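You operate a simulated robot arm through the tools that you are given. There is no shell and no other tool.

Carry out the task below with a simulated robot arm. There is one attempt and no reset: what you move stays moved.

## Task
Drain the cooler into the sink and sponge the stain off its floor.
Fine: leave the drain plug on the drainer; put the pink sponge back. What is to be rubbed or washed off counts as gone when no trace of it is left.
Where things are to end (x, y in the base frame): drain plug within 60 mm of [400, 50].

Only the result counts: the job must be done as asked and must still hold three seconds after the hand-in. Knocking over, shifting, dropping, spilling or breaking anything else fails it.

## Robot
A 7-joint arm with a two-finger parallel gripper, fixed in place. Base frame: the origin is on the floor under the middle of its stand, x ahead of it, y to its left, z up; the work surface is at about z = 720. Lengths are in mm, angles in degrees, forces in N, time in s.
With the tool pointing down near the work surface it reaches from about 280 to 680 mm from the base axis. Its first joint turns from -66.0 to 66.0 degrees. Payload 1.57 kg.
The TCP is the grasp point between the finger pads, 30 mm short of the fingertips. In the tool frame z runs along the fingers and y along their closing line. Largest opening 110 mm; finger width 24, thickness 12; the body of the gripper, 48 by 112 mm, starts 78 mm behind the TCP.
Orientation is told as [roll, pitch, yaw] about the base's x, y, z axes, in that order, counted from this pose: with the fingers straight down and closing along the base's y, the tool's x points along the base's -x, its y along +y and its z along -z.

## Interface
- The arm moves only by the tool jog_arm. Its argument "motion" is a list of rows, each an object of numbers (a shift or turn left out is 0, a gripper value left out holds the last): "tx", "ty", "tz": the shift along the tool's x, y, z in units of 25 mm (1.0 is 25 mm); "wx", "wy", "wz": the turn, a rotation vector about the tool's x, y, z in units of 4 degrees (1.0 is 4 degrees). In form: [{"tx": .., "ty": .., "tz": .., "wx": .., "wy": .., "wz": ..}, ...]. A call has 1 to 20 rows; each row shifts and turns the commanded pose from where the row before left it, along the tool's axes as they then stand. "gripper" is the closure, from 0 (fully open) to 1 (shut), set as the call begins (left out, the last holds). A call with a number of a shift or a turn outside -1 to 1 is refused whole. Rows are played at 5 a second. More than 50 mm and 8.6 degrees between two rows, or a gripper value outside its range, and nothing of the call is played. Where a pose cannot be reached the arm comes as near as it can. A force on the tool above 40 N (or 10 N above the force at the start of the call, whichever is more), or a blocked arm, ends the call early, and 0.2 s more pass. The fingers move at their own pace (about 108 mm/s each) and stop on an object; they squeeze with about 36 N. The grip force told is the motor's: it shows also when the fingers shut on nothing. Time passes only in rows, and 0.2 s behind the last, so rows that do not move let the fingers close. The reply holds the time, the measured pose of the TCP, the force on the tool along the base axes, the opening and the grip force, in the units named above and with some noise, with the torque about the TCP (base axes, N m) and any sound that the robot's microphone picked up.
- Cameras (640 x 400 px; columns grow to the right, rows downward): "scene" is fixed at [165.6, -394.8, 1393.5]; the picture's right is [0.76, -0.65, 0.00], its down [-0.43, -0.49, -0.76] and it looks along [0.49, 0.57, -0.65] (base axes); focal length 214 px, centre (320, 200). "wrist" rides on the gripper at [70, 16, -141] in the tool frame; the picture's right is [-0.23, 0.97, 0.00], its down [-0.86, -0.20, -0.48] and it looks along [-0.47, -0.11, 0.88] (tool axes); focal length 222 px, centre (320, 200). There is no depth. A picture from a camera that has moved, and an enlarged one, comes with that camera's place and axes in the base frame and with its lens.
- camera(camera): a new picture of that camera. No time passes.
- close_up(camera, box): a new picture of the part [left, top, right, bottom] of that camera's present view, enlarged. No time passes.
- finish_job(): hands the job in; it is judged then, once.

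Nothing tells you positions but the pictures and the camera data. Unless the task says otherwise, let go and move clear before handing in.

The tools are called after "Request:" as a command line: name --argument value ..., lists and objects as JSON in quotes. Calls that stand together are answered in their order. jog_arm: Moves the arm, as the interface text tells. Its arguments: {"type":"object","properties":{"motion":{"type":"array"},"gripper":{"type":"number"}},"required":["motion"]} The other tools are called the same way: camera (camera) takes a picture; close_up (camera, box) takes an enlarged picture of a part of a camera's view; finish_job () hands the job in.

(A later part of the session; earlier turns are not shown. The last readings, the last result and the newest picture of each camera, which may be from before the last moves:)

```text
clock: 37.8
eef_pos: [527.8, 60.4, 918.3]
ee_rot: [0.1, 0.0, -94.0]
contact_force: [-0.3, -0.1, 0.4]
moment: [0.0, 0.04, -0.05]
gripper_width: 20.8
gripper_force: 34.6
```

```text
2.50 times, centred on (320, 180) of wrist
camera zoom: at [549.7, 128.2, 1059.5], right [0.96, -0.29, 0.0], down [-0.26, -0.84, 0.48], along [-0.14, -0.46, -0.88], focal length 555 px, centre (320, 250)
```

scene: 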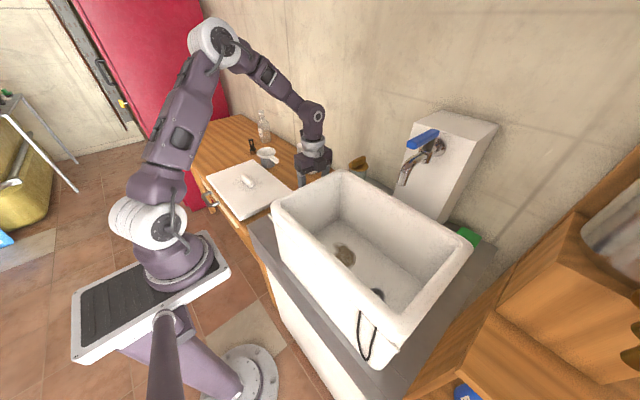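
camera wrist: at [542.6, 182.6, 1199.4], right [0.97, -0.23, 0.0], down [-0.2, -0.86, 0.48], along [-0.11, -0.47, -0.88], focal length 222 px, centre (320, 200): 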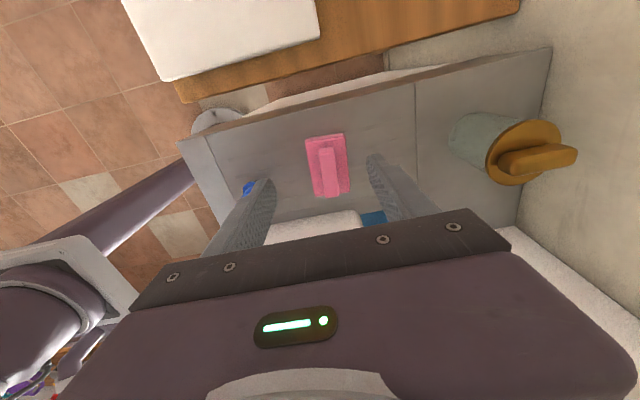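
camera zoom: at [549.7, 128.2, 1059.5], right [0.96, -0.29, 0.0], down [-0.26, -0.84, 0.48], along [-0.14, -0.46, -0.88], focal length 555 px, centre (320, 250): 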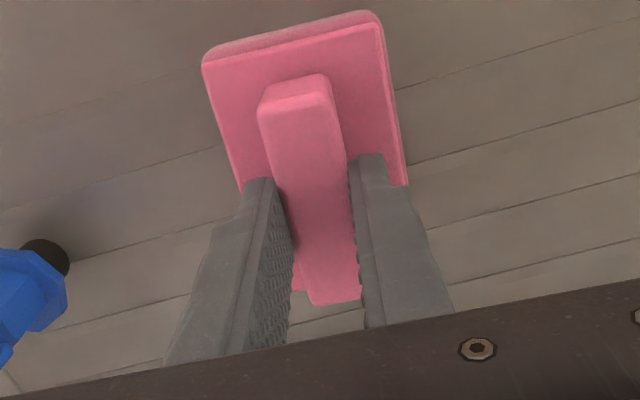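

The grip is now on the handle (20.8 mm) at TCP (528, 60, 918), yaw -94, which I'll remember for putting it back. I'll lift the sponge straight up first.

Request:
jog_arm --motion '[{"tz": -0.3}, {"tz": -0.5}, {"tz": -0.8}, {"tz": -1}, {"tz": -1}, {"tz": -1}]'

Request:
camera --camera "wrist"

Request:
close_up --camera "scene" --box '[260, 100, 400, 220]'

```text
clock: 39.2
eef_pos: [529.8, 61.1, 1033.5]
ee_rot: [0.1, 0.1, -94.0]
contact_force: [-1.2, 0.4, -0.2]
moment: [-0.02, 0.03, -0.01]
gripper_width: 0.0
gripper_force: 21.6
```

```text
taken
camera wrist: at [550.1, 128.5, 1175.3], right [0.96, -0.29, 0.0], down [-0.26, -0.84, 0.48], along [-0.14, -0.46, -0.88], focal length 222 px, centre (320, 200)
```

wrist: 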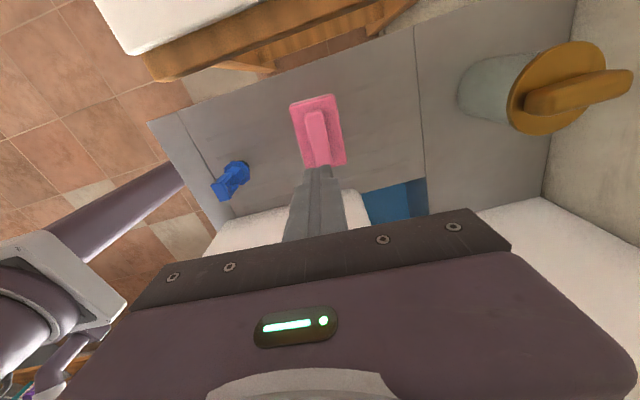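

```text
3.33 times, centred on (330, 160) of scene
camera zoom: at [165.6, -394.8, 1393.5], right [0.76, -0.65, 0.0], down [-0.43, -0.49, -0.76], along [0.49, 0.57, -0.65], focal length 715 px, centre (287, 333)
```

zoom: 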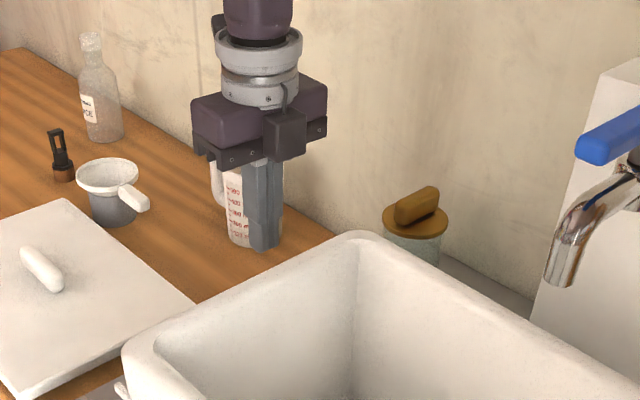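

The sponge slipped out of the grip and is still on the drainer. I'll check where it lies now.

Request:
close_up --camera "wrist" --box '[240, 70, 400, 210]'

```text
2.86 times, centred on (320, 140) of wrist
camera zoom: at [550.1, 128.5, 1175.3], right [0.96, -0.29, 0.0], down [-0.26, -0.84, 0.48], along [-0.14, -0.46, -0.88], focal length 635 px, centre (320, 371)
```

zoom: 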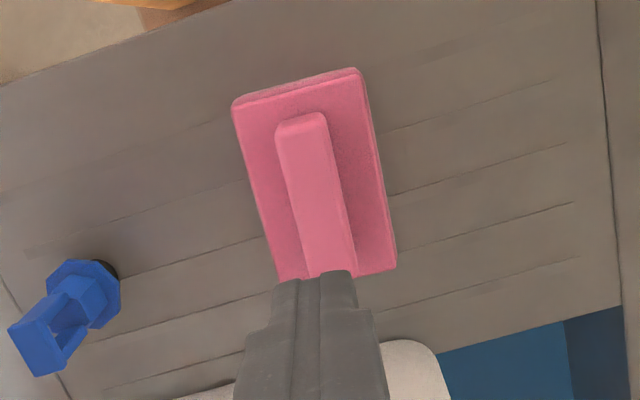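

The sponge hasn't moved noticeably; I had only caught the top of the handle. I'll set the fingers 36 mm apart, just straddling the handle, and come down until the tips meet the slab.

Request:
jog_arm --motion '[{}, {}, {"tz": 0.9}, {"tz": 0.9}, {"tz": 0.9}, {"tz": 0.9}, {"tz": 0.6}]' --gripper 0.673

Request:
close_up --camera "wrist" --box '[220, 100, 420, 260]'

```text
clock: 40.8
eef_pos: [527.8, 61.2, 928.8]
ee_rot: [0.0, 0.0, -94.0]
contact_force: [-0.8, -0.5, -0.9]
moment: [0.02, -0.01, 0.04]
gripper_width: 36.0
gripper_force: 0.1
```

```text
2.50 times, centred on (320, 180) of wrist
camera zoom: at [549.7, 127.9, 1069.8], right [0.96, -0.29, 0.0], down [-0.26, -0.84, 0.48], along [-0.14, -0.46, -0.88], focal length 555 px, centre (320, 250)
```

zoom: 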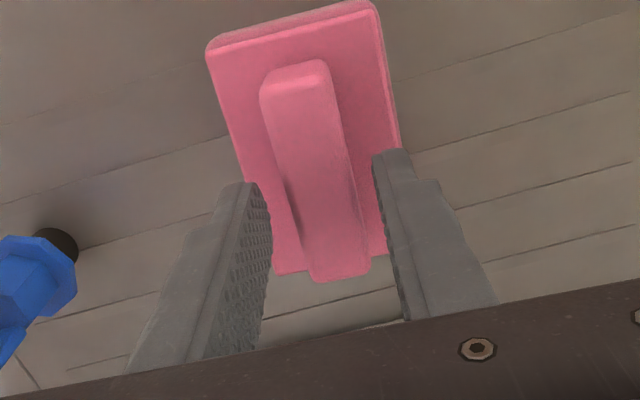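

The fingers straddle the handle well. I'll lower in small steps until the tips touch the slab.

Request:
jog_arm --motion '[{"tz": 0.4}]'

Request:
jog_arm --motion '[{"tz": 0.16}]'

Request:
jog_arm --motion '[{"tz": 0.1}]'

```text
clock: 41.2
eef_pos: [528.5, 59.5, 918.3]
ee_rot: [0.2, -0.1, -94.0]
contact_force: [0.1, 0.7, 0.6]
moment: [0.01, -0.01, -0.01]
gripper_width: 35.8
gripper_force: 0.1
```

```text
clock: 41.6
eef_pos: [528.2, 60.1, 915.0]
ee_rot: [0.1, 0.0, -94.0]
contact_force: [-0.5, 0.1, 0.6]
moment: [0.01, -0.01, 0.01]
gripper_width: 36.1
gripper_force: 0.1
```

```text
clock: 42.0
eef_pos: [527.2, 59.6, 911.6]
ee_rot: [0.1, -0.1, -94.0]
contact_force: [-0.1, 0.4, -0.5]
moment: [0.0, 0.01, 0.02]
gripper_width: 36.0
gripper_force: 0.0
```

No contact yet at 911.6. I'll take two more small steps down.

Request:
jog_arm --motion '[{"tz": 0.1}]'

Request:
jog_arm --motion '[{"tz": 0.08}]'

```text
clock: 42.4
eef_pos: [528.8, 59.7, 909.4]
ee_rot: [0.1, 0.1, -94.0]
contact_force: [-0.7, 0.2, 0.0]
moment: [0.02, 0.03, 0.0]
gripper_width: 35.7
gripper_force: 0.0
```

```text
clock: 42.8
eef_pos: [528.1, 60.6, 907.2]
ee_rot: [0.1, 0.0, -94.1]
contact_force: [-0.5, 0.0, 3.3]
moment: [0.0, 0.05, 0.01]
gripper_width: 36.2
gripper_force: 0.4
```

The tips are just touching the slab at TCP z≈907. I'll close on the handle here.

Request:
jog_arm --motion '[{}, {}, {}, {}]' --gripper 1

Request:
jog_arm --motion '[{"tz": -0.3}, {"tz": -0.3}, {}, {}]'

Request:
close_up --camera "wrist" --box '[220, 100, 420, 260]'

```text
clock: 43.8
eef_pos: [528.3, 59.7, 907.0]
ee_rot: [0.1, 0.1, -94.0]
contact_force: [0.5, -0.9, 4.7]
moment: [-0.01, 0.04, 0.07]
gripper_width: 21.1
gripper_force: 34.5
```

```text
clock: 44.8
eef_pos: [527.6, 60.6, 921.3]
ee_rot: [0.1, 0.0, -94.0]
contact_force: [0.4, 0.6, -0.4]
moment: [0.02, 0.0, -0.02]
gripper_width: 20.7
gripper_force: 34.3
```

```text
2.50 times, centred on (320, 180) of wrist
camera zoom: at [549.7, 128.1, 1063.4], right [0.96, -0.29, 0.0], down [-0.26, -0.84, 0.48], along [-0.14, -0.46, -0.88], focal length 555 px, centre (320, 250)
```

zoom: 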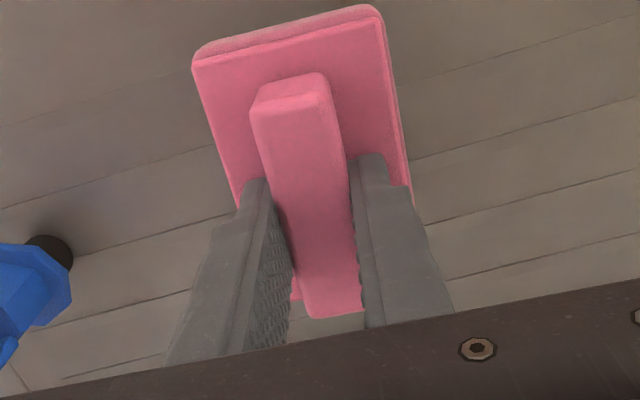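

The sponge is lifting with the gripper this time. I'll continue raising slowly and check that it stays.

Request:
jog_arm --motion '[{"tz": -0.3}, {"tz": -0.4}, {"tz": -0.5}, {"tz": -0.5}, {"tz": -0.5}, {"tz": -0.5}]'

Request:
close_up --camera "wrist" --box '[220, 100, 420, 260]'

```text
clock: 46.2
eef_pos: [527.2, 60.0, 989.5]
ee_rot: [0.1, 0.2, -94.1]
contact_force: [0.1, -0.1, -0.9]
moment: [0.0, -0.02, -0.03]
gripper_width: 21.2
gripper_force: 34.5
```

```text
2.50 times, centred on (320, 180) of wrist
camera zoom: at [549.7, 127.9, 1131.7], right [0.96, -0.29, 0.0], down [-0.26, -0.84, 0.48], along [-0.14, -0.46, -0.88], focal length 555 px, centre (320, 250)
```

zoom: 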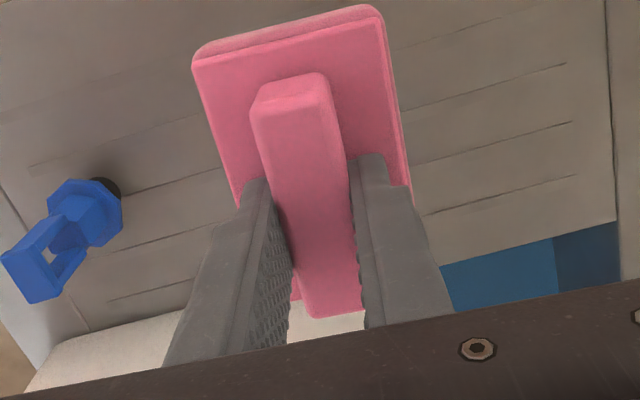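

The sponge is held firmly. While it's up I'll zoom in on the stain from the scene camera.

Request:
close_up --camera "scene" --box '[290, 200, 450, 320]'

Request:
jog_arm --motion '[{"tz": -0.8}, {"tz": -0.8}, {"tz": -0.8}, {"tz": -0.8}, {"tz": -0.8, "ty": -0.6}, {"tz": -0.8, "ty": -0.6}, {"tz": -0.8, "ty": -0.6}, {"tz": -0.8, "ty": -0.6}, {"tz": -0.8, "ty": -0.6}, {"tz": -0.6, "wz": -1}]'

Request:
camera --camera "wrist"

```text
3.33 times, centred on (370, 260) of scene
camera zoom: at [165.6, -394.8, 1393.5], right [0.76, -0.65, 0.0], down [-0.43, -0.49, -0.76], along [0.49, 0.57, -0.65], focal length 715 px, centre (153, 0)
```

zoom: 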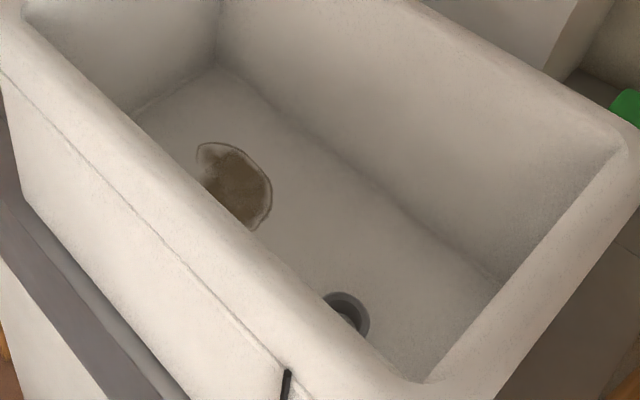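

```text
clock: 48.4
eef_pos: [452.2, 65.3, 1184.3]
ee_rot: [0.2, 0.0, -89.9]
contact_force: [0.0, 0.4, -0.9]
moment: [0.0, 0.0, -0.02]
gripper_width: 21.0
gripper_force: 34.2
```

```text
taken
camera wrist: at [469.1, 134.5, 1326.1], right [0.97, -0.23, 0.0], down [-0.2, -0.86, 0.48], along [-0.11, -0.47, -0.88], focal length 222 px, centre (320, 200)
```

wrist: 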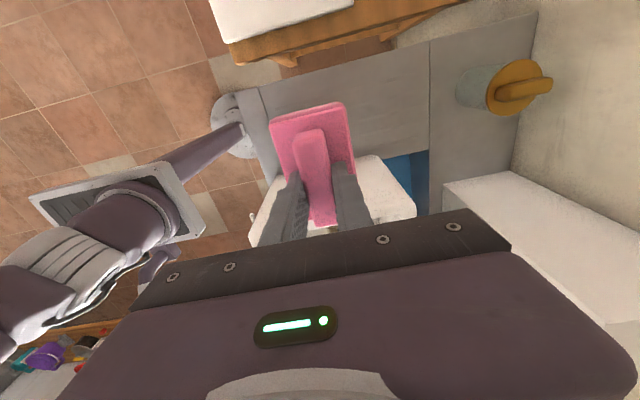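

The sponge rides safely; rim clearance is about 40 mm. I'll carry it over the cooler, stopping a bit past the stain so that the wrist camera can see the floor around it.

Request:
jog_arm --motion '[{"tx": -0.9, "ty": -0.1}, {"tx": -0.9, "ty": -0.1}, {"tx": -0.9, "ty": -0.1}, {"tx": -0.9, "ty": -0.1}, {"tx": -0.9, "ty": -0.1}, {"tx": -0.9}, {"tx": -0.9}, {"tx": -0.9}, {"tx": -0.9}, {"tx": -0.9}, {"tx": -0.9}, {"tx": -0.9}, {"tx": -0.9}, {"tx": -0.5}]'

Request:
camera --camera "wrist"

Request:
close_up --camera "wrist" --box '[240, 20, 420, 160]'

Request:
camera --camera "scene"

```text
clock: 51.4
eef_pos: [441.1, -240.1, 1183.3]
ee_rot: [0.1, -0.1, -90.0]
contact_force: [-0.5, 0.0, -0.1]
moment: [-0.02, -0.01, 0.02]
gripper_width: 21.4
gripper_force: 34.6
```

```text
taken
camera wrist: at [457.2, -170.5, 1325.4], right [0.97, -0.23, 0.0], down [-0.2, -0.86, 0.48], along [-0.11, -0.47, -0.88], focal length 222 px, centre (320, 200)
```

wrist: 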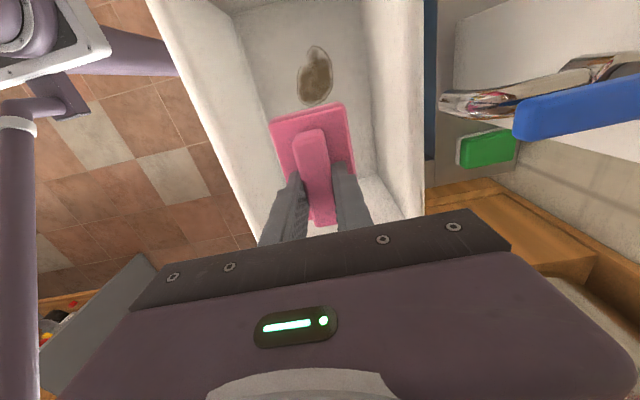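

```text
2.86 times, centred on (330, 90) of wrist
camera zoom: at [457.2, -170.5, 1325.4], right [0.97, -0.23, 0.0], down [-0.2, -0.86, 0.48], along [-0.11, -0.47, -0.88], focal length 635 px, centre (291, 514)
```

zoom: 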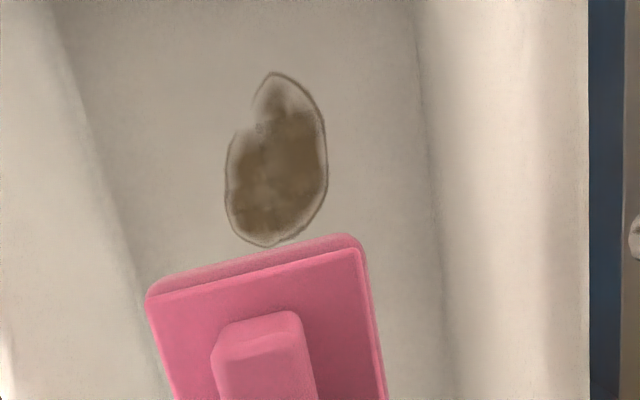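

```text
taken
```

scene: 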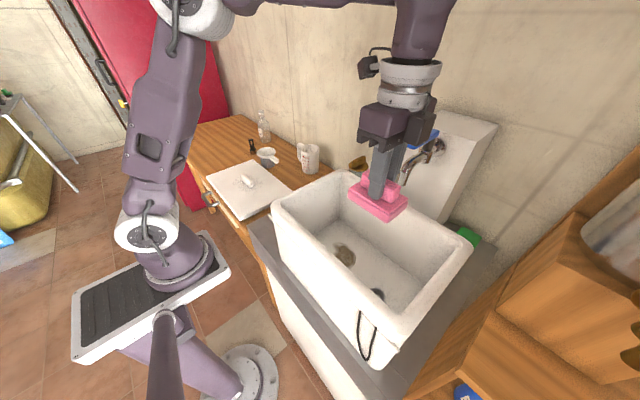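

The stain is fully visible: about 65 × 91 mm, centred near (446, -166) on the floor at z≈878. I'll move over it and lower the sponge into the cooler to a little above the floor.

Request:
jog_arm --motion '[{"tx": 1, "ty": 0.1}, {"tx": 1, "ty": 0.1}, {"tx": 0.96}, {"tz": 1}, {"tz": 1}, {"tz": 1}, {"tz": 1}, {"tz": 1}, {"tz": 1}, {"tz": 1}, {"tz": 0.8}]'

Request:
camera --camera "wrist"

Request:
camera --camera "scene"

```text
clock: 53.8
eef_pos: [446.4, -166.0, 988.3]
ee_rot: [0.2, 0.1, -90.0]
contact_force: [0.0, -0.1, -1.2]
moment: [0.04, 0.0, -0.02]
gripper_width: 20.9
gripper_force: 34.3
```

```text
taken
camera wrist: at [462.7, -96.3, 1130.6], right [0.97, -0.23, 0.0], down [-0.2, -0.86, 0.48], along [-0.11, -0.47, -0.88], focal length 222 px, centre (320, 200)
```

wrist: 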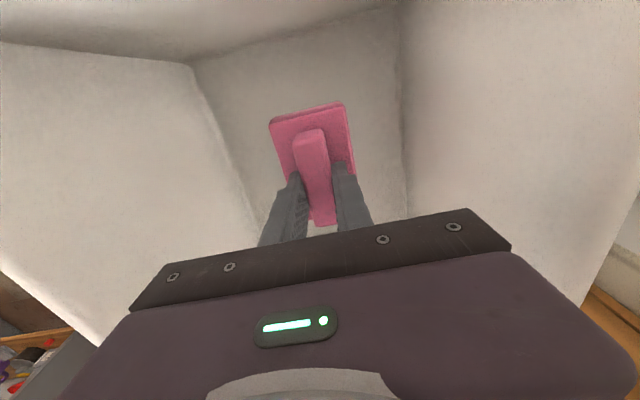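

```text
taken
```

scene: 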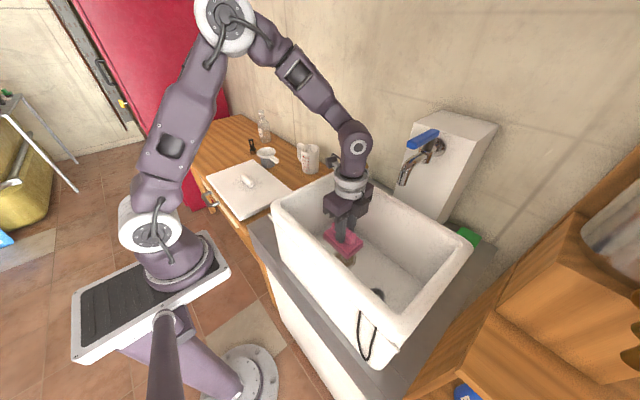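

The sponge is over the stain inside the cooler with room to all walls. I'll lower it step by step to find the floor.

Request:
jog_arm --motion '[{"tz": 0.4}, {"tz": 0.4}]'

Request:
jog_arm --motion '[{"tz": 0.2}]'

Request:
jog_arm --motion '[{"tz": 0.16}]'

```text
clock: 54.4
eef_pos: [446.8, -165.8, 969.0]
ee_rot: [0.1, 0.0, -90.0]
contact_force: [-0.6, -0.3, -0.6]
moment: [0.03, 0.0, 0.0]
gripper_width: 21.0
gripper_force: 34.0
```

```text
clock: 54.8
eef_pos: [445.6, -165.1, 963.4]
ee_rot: [0.1, -0.1, -90.1]
contact_force: [-0.2, -0.5, -0.6]
moment: [-0.01, 0.03, 0.03]
gripper_width: 21.1
gripper_force: 34.3
```

```text
clock: 55.2
eef_pos: [446.0, -164.7, 959.1]
ee_rot: [0.1, -0.1, -90.1]
contact_force: [0.1, 0.2, -1.2]
moment: [0.02, 0.0, -0.01]
gripper_width: 21.2
gripper_force: 34.0
```

No contact yet at z=959. I'll continue down in 4 mm steps.

Request:
jog_arm --motion '[{"tz": 0.16}]'

Request:
jog_arm --motion '[{"tz": 0.16}]'

Request:
jog_arm --motion '[{"tz": 0.16}]'

```text
clock: 55.6
eef_pos: [445.7, -165.1, 956.3]
ee_rot: [0.1, 0.0, -90.0]
contact_force: [0.9, -1.1, 0.0]
moment: [0.0, -0.01, -0.01]
gripper_width: 20.9
gripper_force: 34.1
```

```text
clock: 56.0
eef_pos: [445.6, -166.1, 951.7]
ee_rot: [0.1, 0.1, -90.0]
contact_force: [1.1, 0.4, -1.1]
moment: [-0.04, 0.0, -0.01]
gripper_width: 20.9
gripper_force: 34.7
```

```text
clock: 56.4
eef_pos: [446.2, -164.8, 947.5]
ee_rot: [0.1, 0.1, -90.0]
contact_force: [-0.7, -0.4, -0.2]
moment: [-0.03, 0.03, 0.01]
gripper_width: 21.0
gripper_force: 34.0
```

Request:
jog_arm --motion '[{"tz": 0.16}]'

Request:
close_up --camera "scene" --box '[290, 180, 410, 290]'

Request:
close_up --camera "wrist" --box '[220, 70, 420, 230]'

```text
clock: 56.8
eef_pos: [446.1, -166.5, 943.6]
ee_rot: [0.1, 0.0, -90.1]
contact_force: [-0.7, 0.9, -0.4]
moment: [-0.01, -0.02, -0.01]
gripper_width: 21.1
gripper_force: 34.2
```

```text
3.64 times, centred on (350, 235) of scene
camera zoom: at [165.6, -394.8, 1393.5], right [0.76, -0.65, 0.0], down [-0.43, -0.49, -0.76], along [0.49, 0.57, -0.65], focal length 780 px, centre (211, 73)
```

zoom: 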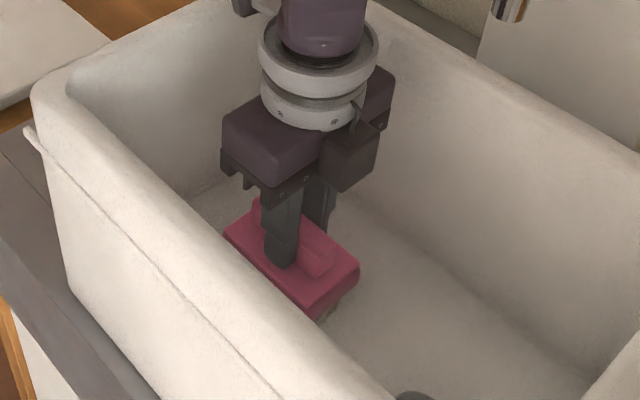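

```text
2.50 times, centred on (320, 150) of wrist
camera zoom: at [462.5, -96.4, 1085.1], right [0.97, -0.23, 0.0], down [-0.2, -0.86, 0.48], along [-0.11, -0.47, -0.88], focal length 555 px, centre (320, 325)
```

zoom: 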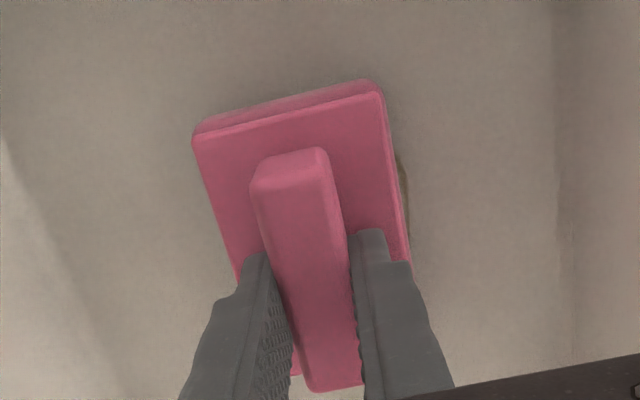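

The sponge is close above the stain, with still some gap. I'll keep going down.

Request:
jog_arm --motion '[{"tz": 0.16}]'

Request:
jog_arm --motion '[{"tz": 0.12}]'

Request:
jog_arm --motion '[{"tz": 0.12}]'

```text
clock: 57.2
eef_pos: [445.9, -165.9, 939.8]
ee_rot: [0.1, 0.0, -90.0]
contact_force: [-0.3, 0.8, -1.4]
moment: [0.01, -0.01, -0.02]
gripper_width: 21.0
gripper_force: 34.0
```

```text
clock: 57.6
eef_pos: [445.5, -166.3, 936.9]
ee_rot: [0.1, 0.0, -90.0]
contact_force: [-1.1, 2.1, 9.6]
moment: [-0.03, 0.23, -0.03]
gripper_width: 21.2
gripper_force: 34.7
```

```text
clock: 58.0
eef_pos: [446.2, -166.6, 936.4]
ee_rot: [0.2, 0.0, -90.0]
contact_force: [-3.2, 2.6, 12.4]
moment: [0.0, 0.36, -0.02]
gripper_width: 21.0
gripper_force: 33.9
stopped in row 1: the force on the tool passed its limit at 52 N (the readings are from after the stop); the commanded pose is now the measured one
```

The sponge rests on the floor at TCP z≈936 with about 12 N. I'll start rubbing along y over the stain.

Request:
jog_arm --motion '[{"tz": -0.02, "tx": 0.3}, {"tx": 0.4}, {"tx": 0.4}, {"tx": 0.4}]'

Request:
close_up --camera "wrist" --box '[220, 70, 420, 230]'

Request:
close_up --camera "scene" --box '[290, 180, 410, 290]'

```text
clock: 59.0
eef_pos: [445.4, -127.4, 936.6]
ee_rot: [0.2, 0.1, -90.0]
contact_force: [0.5, -0.6, -0.4]
moment: [0.01, 0.01, -0.04]
gripper_width: 21.0
gripper_force: 34.2
```

```text
2.50 times, centred on (320, 150) of wrist
camera zoom: at [462.7, -58.4, 1079.1], right [0.97, -0.23, 0.0], down [-0.2, -0.86, 0.48], along [-0.11, -0.47, -0.88], focal length 555 px, centre (320, 325)
```

zoom: 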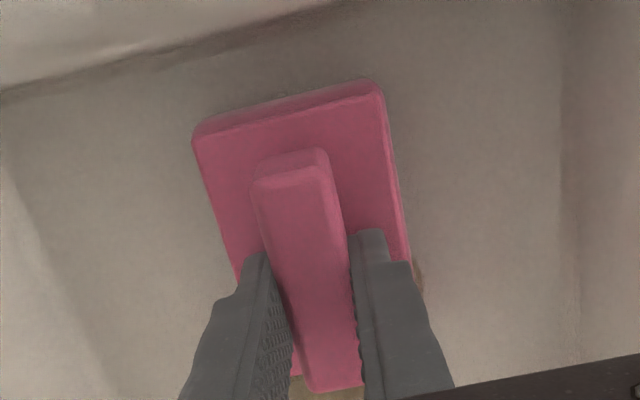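

```text
3.64 times, centred on (350, 235) of scene
camera zoom: at [165.6, -394.8, 1393.5], right [0.76, -0.65, 0.0], down [-0.43, -0.49, -0.76], along [0.49, 0.57, -0.65], focal length 780 px, centre (211, 73)
```

zoom: 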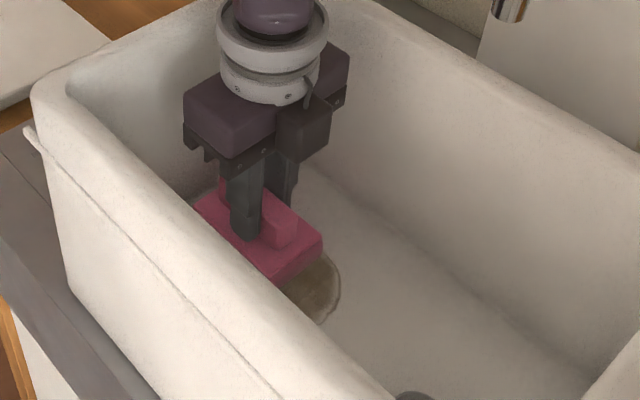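

The small lift took the pressure off. I'll press down about 1.5 mm and stroke back in -y over the stain.

Request:
jog_arm --motion '[{"tz": 0.06}, {}]'

Request:
jog_arm --motion '[{"tx": -0.3}, {"tx": -0.4}, {"tx": -0.4}]'

```text
clock: 59.6
eef_pos: [446.4, -127.5, 936.3]
ee_rot: [0.2, 0.0, -90.0]
contact_force: [-0.7, 5.2, 32.6]
moment: [0.24, 0.51, 0.05]
gripper_width: 21.1
gripper_force: 34.2
```

```text
clock: 60.0
eef_pos: [446.2, -127.2, 937.3]
ee_rot: [0.3, 0.4, -89.9]
contact_force: [-3.1, 4.0, 16.8]
moment: [-0.53, 0.4, -0.17]
gripper_width: 20.8
gripper_force: 34.2
stopped in row 1: the force on the tool passed its limit at 50 N (the readings are from after the stop); the commanded pose is now the measured one
```

Pressing 1.5 mm is too strong (33 N). I'm at about 17 N now; I'll ease off a hair and stroke with that lighter pressure.

Request:
jog_arm --motion '[{"tz": -0.012}]'

Request:
jog_arm --motion '[{"tx": -0.2}, {"tx": -0.3}, {"tx": -0.3}]'

Request:
close_up --camera "scene" --box '[290, 180, 410, 290]'

```text
clock: 60.4
eef_pos: [447.0, -126.6, 937.0]
ee_rot: [0.3, 0.2, -89.9]
contact_force: [-3.2, 2.8, 11.7]
moment: [-0.37, 0.33, -0.13]
gripper_width: 21.1
gripper_force: 34.3
```

```text
clock: 61.1
eef_pos: [447.9, -148.1, 937.3]
ee_rot: [0.3, 0.3, -89.8]
contact_force: [1.3, 7.3, 14.8]
moment: [0.0, 0.27, -0.1]
gripper_width: 20.9
gripper_force: 33.6
```

```text
3.64 times, centred on (350, 235) of scene
camera zoom: at [165.5, -394.5, 1393.6], right [0.76, -0.65, 0.0], down [-0.43, -0.49, -0.76], along [0.49, 0.57, -0.65], focal length 780 px, centre (211, 73)
```

zoom: 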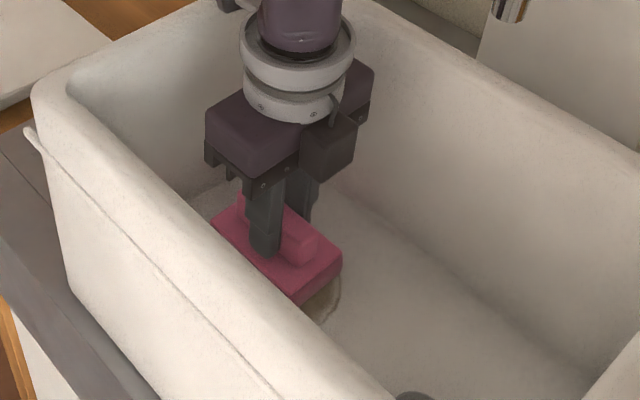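

That works: about 15 N pressure with 7 N friction. I'll continue the stroke to y≈-210.

Request:
jog_arm --motion '[{"tx": -0.4}, {"tx": -0.4}, {"tx": -0.4}, {"tx": -0.4}, {"tx": -0.4}, {"tx": -0.4}]'

Request:
close_up --camera "scene" --box '[290, 180, 410, 290]'

Request:
close_up --camera "wrist" --box '[220, 20, 420, 230]'

```text
clock: 62.5
eef_pos: [446.9, -208.1, 936.8]
ee_rot: [0.2, 0.3, -90.0]
contact_force: [0.1, 15.0, 34.1]
moment: [0.25, 0.36, -0.15]
gripper_width: 21.0
gripper_force: 34.2
```

```text
3.64 times, centred on (350, 235) of scene
camera zoom: at [165.2, -394.2, 1393.8], right [0.76, -0.65, 0.0], down [-0.43, -0.49, -0.76], along [0.49, 0.57, -0.65], focal length 780 px, centre (211, 73)
```

zoom: 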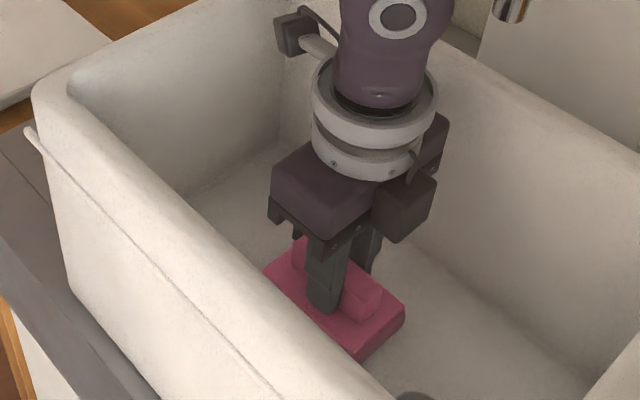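

```text
1.90 times, centred on (320, 125) of wrist
camera zoom: at [462.1, -139.6, 1078.7], right [0.97, -0.23, 0.0], down [-0.2, -0.86, 0.47], along [-0.1, -0.46, -0.88], focal length 423 px, centre (320, 343)
```

zoom: 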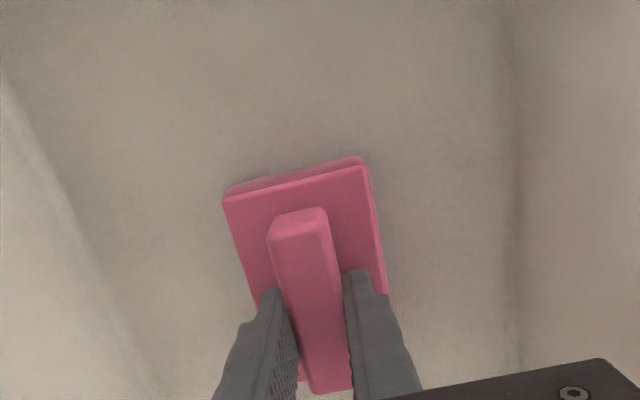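

The visible part of the stain seems wiped off already, but the pressure has grown to 34 N. I'll ease off slightly and then look over the floor after a return stroke at another x.

Request:
jog_arm --motion '[{"tz": -0.03}, {}]'

Request:
jog_arm --motion '[{"ty": -0.3}, {"ty": -0.3}]'

```text
clock: 63.1
eef_pos: [446.8, -208.5, 936.9]
ee_rot: [0.2, 0.2, -89.9]
contact_force: [0.9, 4.3, 9.8]
moment: [0.09, 0.18, -0.08]
gripper_width: 21.0
gripper_force: 34.3
```

```text
clock: 63.8
eef_pos: [431.5, -208.8, 937.7]
ee_rot: [0.2, 0.2, -89.8]
contact_force: [0.3, 0.6, -0.1]
moment: [-0.04, 0.02, 0.0]
gripper_width: 20.9
gripper_force: 34.7
```

I'm now at x≈431 with no pressure. I'll press about 0.8 mm and stroke in +y on this line.

Request:
jog_arm --motion '[{"tz": 0.03}, {}]'

Request:
jog_arm --motion '[{"tx": 0.3}, {"tx": 0.3}, {"tx": 0.3}]'

```text
clock: 64.3
eef_pos: [431.8, -208.3, 935.6]
ee_rot: [0.3, 0.2, -89.9]
contact_force: [-1.5, 0.0, 9.3]
moment: [-0.19, 0.42, 0.0]
gripper_width: 20.9
gripper_force: 34.5
```

```text
clock: 65.2
eef_pos: [432.0, -186.2, 936.4]
ee_rot: [0.4, 0.2, -89.9]
contact_force: [0.7, -7.7, 17.3]
moment: [-0.39, 0.38, 0.19]
gripper_width: 21.0
gripper_force: 34.6
```

Good pressure (about 17 N). I'll continue the stroke to y≈-125.

Request:
jog_arm --motion '[{"tx": 0.4}, {"tx": 0.4}, {"tx": 0.4}]'

Request:
jog_arm --motion '[{"tx": 0.4}, {"tx": 0.4}, {"tx": 0.4}]'

Request:
close_up --camera "scene" --box '[290, 180, 410, 290]'

Request:
close_up --camera "wrist" --box '[220, 20, 420, 230]'

```text
clock: 66.0
eef_pos: [431.9, -157.1, 936.4]
ee_rot: [0.3, 0.2, -89.9]
contact_force: [0.2, -10.7, 22.0]
moment: [-0.46, 0.38, 0.17]
gripper_width: 21.1
gripper_force: 34.6
```

```text
clock: 66.8
eef_pos: [432.4, -125.1, 936.6]
ee_rot: [0.2, 0.4, -90.0]
contact_force: [-0.3, -8.1, 19.2]
moment: [-0.38, 0.26, 0.21]
gripper_width: 21.3
gripper_force: 33.9
```

```text
3.64 times, centred on (350, 235) of scene
camera zoom: at [165.4, -395.0, 1393.5], right [0.76, -0.65, 0.0], down [-0.43, -0.49, -0.76], along [0.49, 0.57, -0.65], focal length 780 px, centre (211, 73)
```

zoom: 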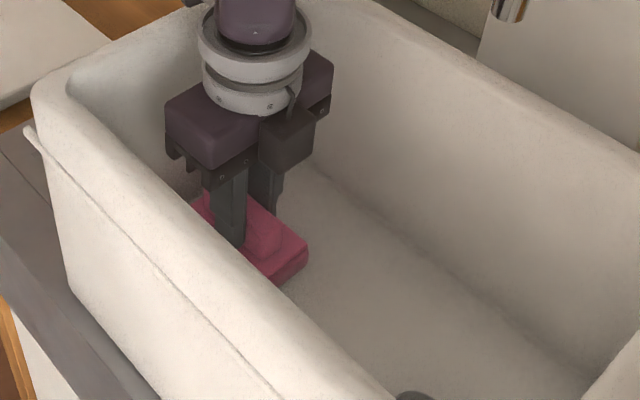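

```text
1.90 times, centred on (320, 125) of wrist
camera zoom: at [448.0, -57.5, 1078.8], right [0.97, -0.23, 0.0], down [-0.2, -0.86, 0.47], along [-0.1, -0.46, -0.88], focal length 423 px, centre (320, 343)
```

zoom: 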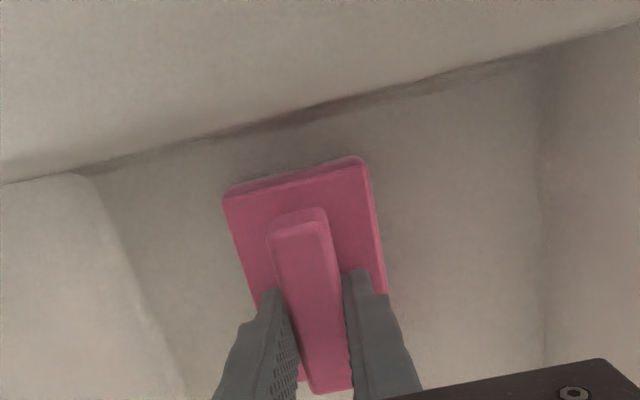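

The stain appears gone from view. I'll add another stroke on the far side (x≈460) to be thorough, then inspect.

Request:
jog_arm --motion '[{"ty": 0.4}, {"ty": 0.4}, {"ty": 0.4}]'

Request:
jog_arm --motion '[{"tx": -0.3}, {"tx": -0.4}, {"tx": -0.4}]'

```text
clock: 67.5
eef_pos: [461.7, -125.3, 935.3]
ee_rot: [0.2, 0.3, -89.9]
contact_force: [-8.0, 1.5, 16.2]
moment: [0.23, 0.5, 0.06]
gripper_width: 21.0
gripper_force: 34.9
```

```text
clock: 68.3
eef_pos: [462.4, -152.5, 937.1]
ee_rot: [0.4, 0.2, -89.9]
contact_force: [-0.3, 3.3, 5.5]
moment: [0.17, 0.2, -0.12]
gripper_width: 21.0
gripper_force: 34.8
```

Request:
jog_arm --motion '[{"tx": -0.4, "tz": 0.01}, {"tx": -0.4}, {"tx": -0.4}, {"tx": -0.4}, {"tx": -0.3}]'

Request:
jog_arm --motion '[{"tz": -0.4}, {"tz": -1}, {"tz": -1}, {"tz": -1}, {"tz": -1}, {"tz": -1}, {"tz": -1}, {"tz": -1}, {"tz": -1, "ty": -0.5}, {"tz": -1, "ty": -0.4}]'

Request:
camera --camera "wrist"

Request:
close_up --camera "scene" --box '[290, 200, 450, 320]'

```text
clock: 69.5
eef_pos: [461.8, -200.7, 936.1]
ee_rot: [0.3, 0.4, -89.8]
contact_force: [-0.2, 11.4, 24.6]
moment: [0.2, 0.41, -0.11]
gripper_width: 21.0
gripper_force: 34.3
```

```text
clock: 71.8
eef_pos: [438.1, -202.9, 1169.4]
ee_rot: [0.3, 0.3, -89.8]
contact_force: [-0.3, 0.6, 0.7]
moment: [-0.02, -0.03, -0.01]
gripper_width: 20.8
gripper_force: 34.0
```

```text
taken
camera wrist: at [454.2, -132.9, 1312.3], right [0.97, -0.23, 0.0], down [-0.2, -0.86, 0.47], along [-0.1, -0.46, -0.88], focal length 222 px, centre (320, 200)
```

wrist: 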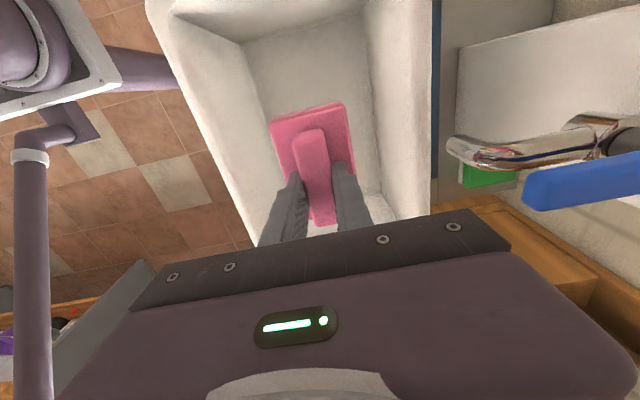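

```text
3.33 times, centred on (370, 260) of scene
camera zoom: at [165.6, -394.8, 1393.5], right [0.76, -0.65, 0.0], down [-0.43, -0.49, -0.76], along [0.49, 0.57, -0.65], focal length 715 px, centre (153, 0)
```

zoom: 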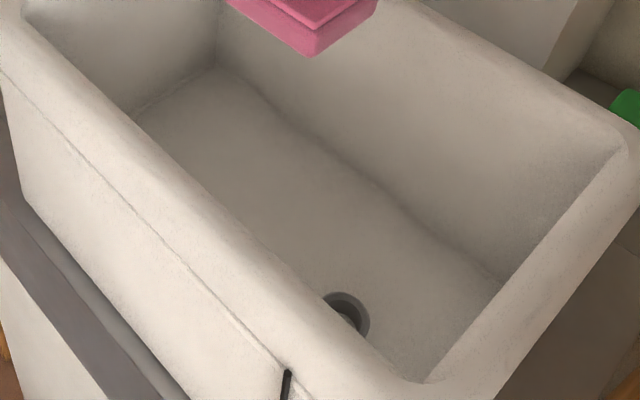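

The floor looks clean from the scene camera. I'll shift to the earlier viewing position (y≈-240) to check the whole stain area from above.

Request:
jog_arm --motion '[{"tx": -0.8, "tz": -0.4}, {"tx": -0.8}]'

Request:
close_up --camera "wrist" --box '[220, 0, 420, 130]'

Request:
close_up --camera "wrist" --box '[270, 40, 370, 110]'

```text
clock: 72.3
eef_pos: [437.0, -241.6, 1181.7]
ee_rot: [0.3, 0.2, -89.9]
contact_force: [0.5, 1.2, -0.3]
moment: [-0.03, -0.04, 0.01]
gripper_width: 21.0
gripper_force: 34.1
```

```text
3.08 times, centred on (320, 65) of wrist
camera zoom: at [454.1, -173.1, 1322.7], right [0.97, -0.23, 0.0], down [-0.2, -0.86, 0.47], along [-0.1, -0.46, -0.88], focal length 684 px, centre (320, 615)
```

zoom: 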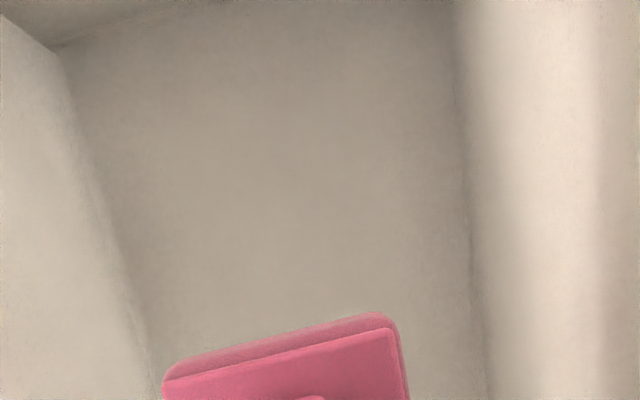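

```text
5.71 times, centred on (320, 75) of wrist
camera zoom: at [454.1, -173.1, 1322.7], right [0.97, -0.23, 0.0], down [-0.2, -0.86, 0.47], along [-0.1, -0.46, -0.88], focal length 1269 px, centre (320, 914)
```

zoom: 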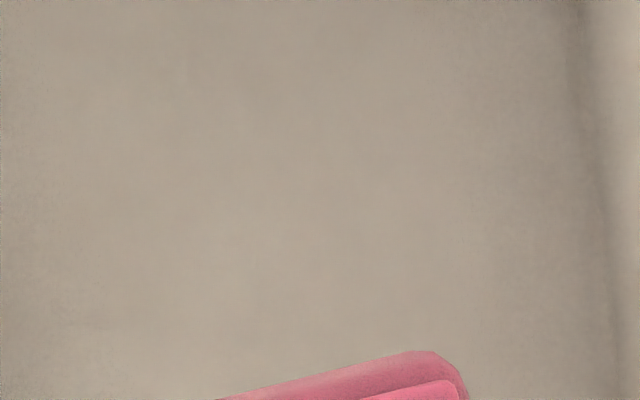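

The stain area looks clean. I'll shift further in -y to see the part of the floor still hidden by the sponge.

Request:
jog_arm --motion '[{"tx": -0.8}, {"tx": -0.8}, {"tx": -0.6}]'

Request:
camera --camera "wrist"

Request:
close_up --camera "wrist" --box '[220, 0, 420, 130]'

Request:
close_up --camera "scene" --box '[300, 220, 440, 320]'

```text
clock: 73.2
eef_pos: [439.2, -297.1, 1180.5]
ee_rot: [0.3, 0.3, -89.8]
contact_force: [-0.1, -1.2, -0.7]
moment: [-0.01, -0.02, 0.0]
gripper_width: 21.2
gripper_force: 34.3
```

```text
taken
camera wrist: at [454.3, -228.2, 1322.3], right [0.97, -0.23, 0.0], down [-0.2, -0.86, 0.47], along [-0.1, -0.46, -0.88], focal length 222 px, centre (320, 200)
```

wrist: 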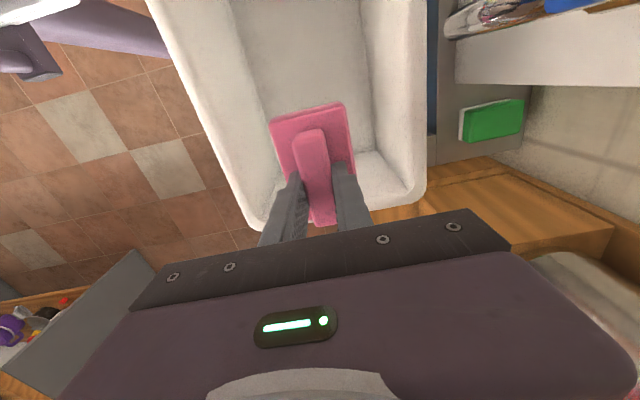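

```text
3.08 times, centred on (320, 65) of wrist
camera zoom: at [454.3, -228.2, 1322.3], right [0.97, -0.23, 0.0], down [-0.2, -0.86, 0.47], along [-0.1, -0.46, -0.88], focal length 684 px, centre (320, 615)
```

zoom: 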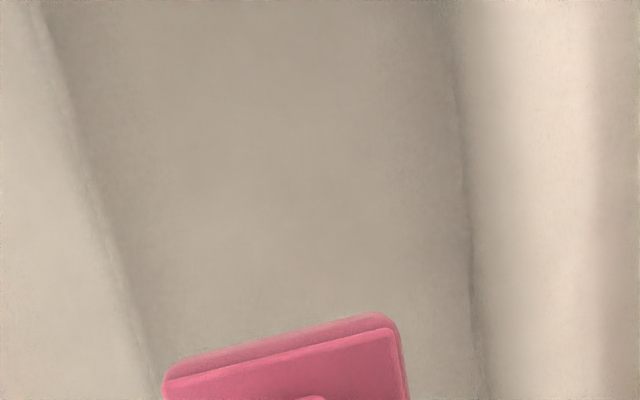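

```text
4.00 times, centred on (370, 270) of scene
camera zoom: at [165.6, -394.8, 1393.5], right [0.76, -0.65, 0.0], down [-0.43, -0.49, -0.76], along [0.49, 0.57, -0.65], focal length 858 px, centre (120, -80)
```

zoom: 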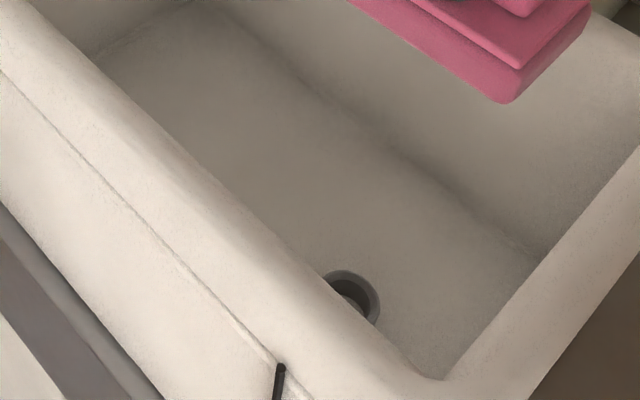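

The whole floor is clean. I'll carry the sponge back over the rim to its place on the drainer at (528, 60).

Request:
jog_arm --motion '[{"tx": 0.8}, {"tx": 1}, {"tx": 1}, {"tx": 1}, {"tx": 1}, {"tx": 1}, {"tx": 1}, {"tx": 1}, {"tx": 1}, {"tx": 1}, {"tx": 1}, {"tx": 1}, {"tx": 1}, {"tx": 1}, {"tx": 0.48}]'

Request:
jog_arm --motion '[{"ty": 0.9}, {"ty": 0.9}, {"ty": 0.9}, {"ty": 0.9, "wz": 1}]'

Request:
camera --camera "wrist"

```text
clock: 76.3
eef_pos: [438.0, 59.4, 1181.8]
ee_rot: [0.2, 0.2, -90.0]
contact_force: [0.2, 0.0, -0.2]
moment: [-0.02, 0.0, 0.01]
gripper_width: 21.4
gripper_force: 34.2
```

```text
clock: 77.3
eef_pos: [527.7, 60.2, 1181.8]
ee_rot: [0.3, 0.3, -94.0]
contact_force: [-0.9, -0.9, 0.3]
moment: [-0.01, 0.03, -0.03]
gripper_width: 21.0
gripper_force: 34.6
```

```text
taken
camera wrist: at [549.2, 127.8, 1324.0], right [0.96, -0.29, 0.0], down [-0.26, -0.84, 0.47], along [-0.14, -0.45, -0.88], focal length 222 px, centre (320, 200)
```

wrist: 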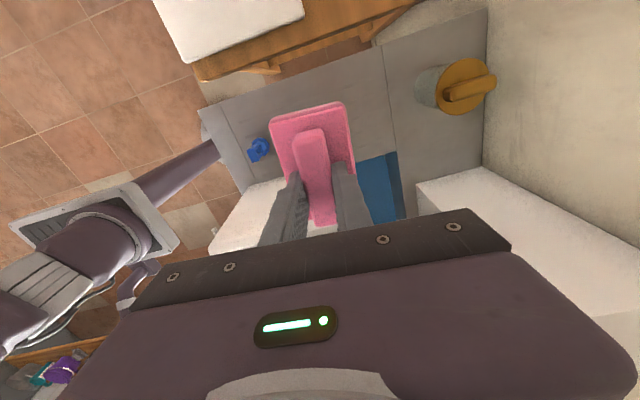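

The pose matches the pick-up xy and yaw. I'll lower to about 20 mm above the drainer.

Request:
jog_arm --motion '[{"tz": 1}, {"tz": 1}, {"tz": 1}, {"tz": 1}, {"tz": 1}, {"tz": 1}, {"tz": 1}, {"tz": 1}, {"tz": 1}, {"tz": 0.8}, {"tz": 0.4}]'

Request:
camera --camera "wrist"

```text
clock: 79.8
eef_pos: [529.1, 60.4, 927.6]
ee_rot: [0.3, 0.3, -93.9]
contact_force: [-0.3, 0.4, -0.7]
moment: [0.0, -0.04, -0.01]
gripper_width: 21.0
gripper_force: 34.6
```

```text
taken
camera wrist: at [549.7, 128.6, 1069.7], right [0.96, -0.29, 0.0], down [-0.26, -0.84, 0.47], along [-0.14, -0.45, -0.88], focal length 222 px, centre (320, 200)
```

wrist: 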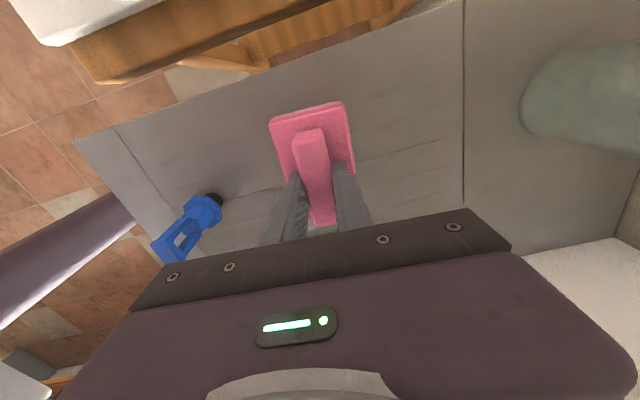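

The sponge hangs about 20 mm above its old place, and the plug is still standing. I'll lower it in fine steps.

Request:
jog_arm --motion '[{"tz": 0.3}, {"tz": 0.2}]'

Request:
jog_arm --motion '[{"tz": 0.12}]'

Request:
jog_arm --motion '[{"tz": 0.08}]'

```text
clock: 80.3
eef_pos: [528.8, 61.4, 915.1]
ee_rot: [0.4, 0.2, -93.8]
contact_force: [0.1, -0.2, -0.2]
moment: [0.0, 0.0, -0.01]
gripper_width: 21.2
gripper_force: 33.9
```

```text
clock: 80.8
eef_pos: [530.0, 61.1, 913.1]
ee_rot: [0.3, 0.2, -93.9]
contact_force: [0.1, 0.8, -1.0]
moment: [0.01, 0.0, -0.02]
gripper_width: 21.0
gripper_force: 34.3
```

```text
clock: 81.2
eef_pos: [530.6, 62.0, 910.0]
ee_rot: [0.2, 0.2, -94.0]
contact_force: [-0.3, -0.6, -0.8]
moment: [0.01, 0.0, 0.03]
gripper_width: 20.7
gripper_force: 34.4
```

Nearly there at z≈910. I'll trim 1–2 mm sideways and take the last small steps down.

Request:
jog_arm --motion '[{"tx": -0.05, "ty": -0.06, "tz": 0.04}]'

Request:
jog_arm --motion '[{"tz": 0.05}]'

```text
clock: 81.5
eef_pos: [528.0, 60.2, 910.3]
ee_rot: [0.3, 0.2, -93.9]
contact_force: [0.6, -0.2, -0.7]
moment: [-0.01, 0.0, 0.0]
gripper_width: 21.1
gripper_force: 34.0
```

```text
clock: 82.0
eef_pos: [527.4, 59.2, 908.3]
ee_rot: [0.3, 0.3, -93.9]
contact_force: [0.7, -0.6, -0.7]
moment: [-0.01, 0.01, 0.0]
gripper_width: 21.2
gripper_force: 34.5
```

Request:
jog_arm --motion '[{"tz": 0.05}]'

Request:
jog_arm --motion '[{"tz": 0.04}]'

```text
clock: 82.3
eef_pos: [528.3, 59.2, 907.4]
ee_rot: [0.2, 0.3, -94.0]
contact_force: [-0.9, 0.2, 5.1]
moment: [-0.24, 0.27, -0.04]
gripper_width: 20.8
gripper_force: 34.6
```

```text
clock: 82.8
eef_pos: [528.2, 60.5, 907.6]
ee_rot: [0.5, 0.4, -93.9]
contact_force: [-3.7, 1.7, 27.4]
moment: [-0.43, 0.73, -0.04]
gripper_width: 20.9
gripper_force: 34.3
```

The sponge is down on the drainer. I'll ease off the pressure, open the fingers just enough, and rise.

Request:
jog_arm --motion '[{"tz": -0.035}, {}]'

Request:
jog_arm --motion '[{}, {}, {}]' --gripper 0.65

Request:
jog_arm --motion '[{"tz": -0.2}, {"tz": -0.4}, {"tz": -0.8}, {"tz": -1}]'

Request:
camera --camera "wrist"

```text
clock: 83.3
eef_pos: [528.4, 59.2, 906.6]
ee_rot: [0.3, 0.3, -93.9]
contact_force: [0.8, 1.8, 17.9]
moment: [-0.07, 0.14, 0.11]
gripper_width: 20.8
gripper_force: 34.4
```

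```text
clock: 84.2
eef_pos: [527.9, 59.3, 907.2]
ee_rot: [0.5, 0.3, -94.0]
contact_force: [7.3, -2.1, 15.0]
moment: [-0.11, -0.02, 0.03]
gripper_width: 33.4
gripper_force: 0.0
```

```text
clock: 85.2
eef_pos: [527.0, 60.0, 967.2]
ee_rot: [0.3, 0.3, -93.9]
contact_force: [0.0, 0.5, -0.2]
moment: [-0.02, -0.01, 0.01]
gripper_width: 38.6
gripper_force: 0.0
```

```text
taken
camera wrist: at [547.9, 127.1, 1109.3], right [0.96, -0.29, 0.0], down [-0.26, -0.84, 0.47], along [-0.14, -0.45, -0.88], focal length 222 px, centre (320, 200)
```

wrist: 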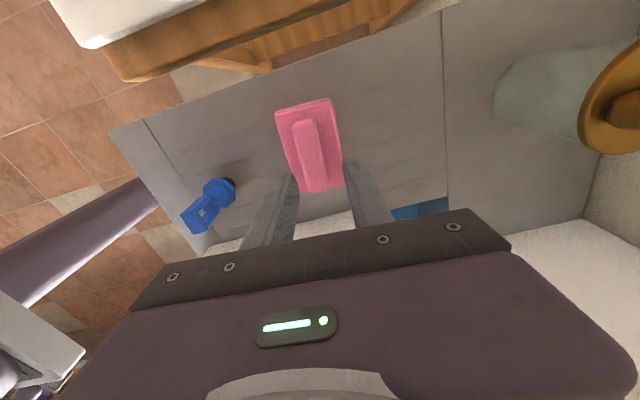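

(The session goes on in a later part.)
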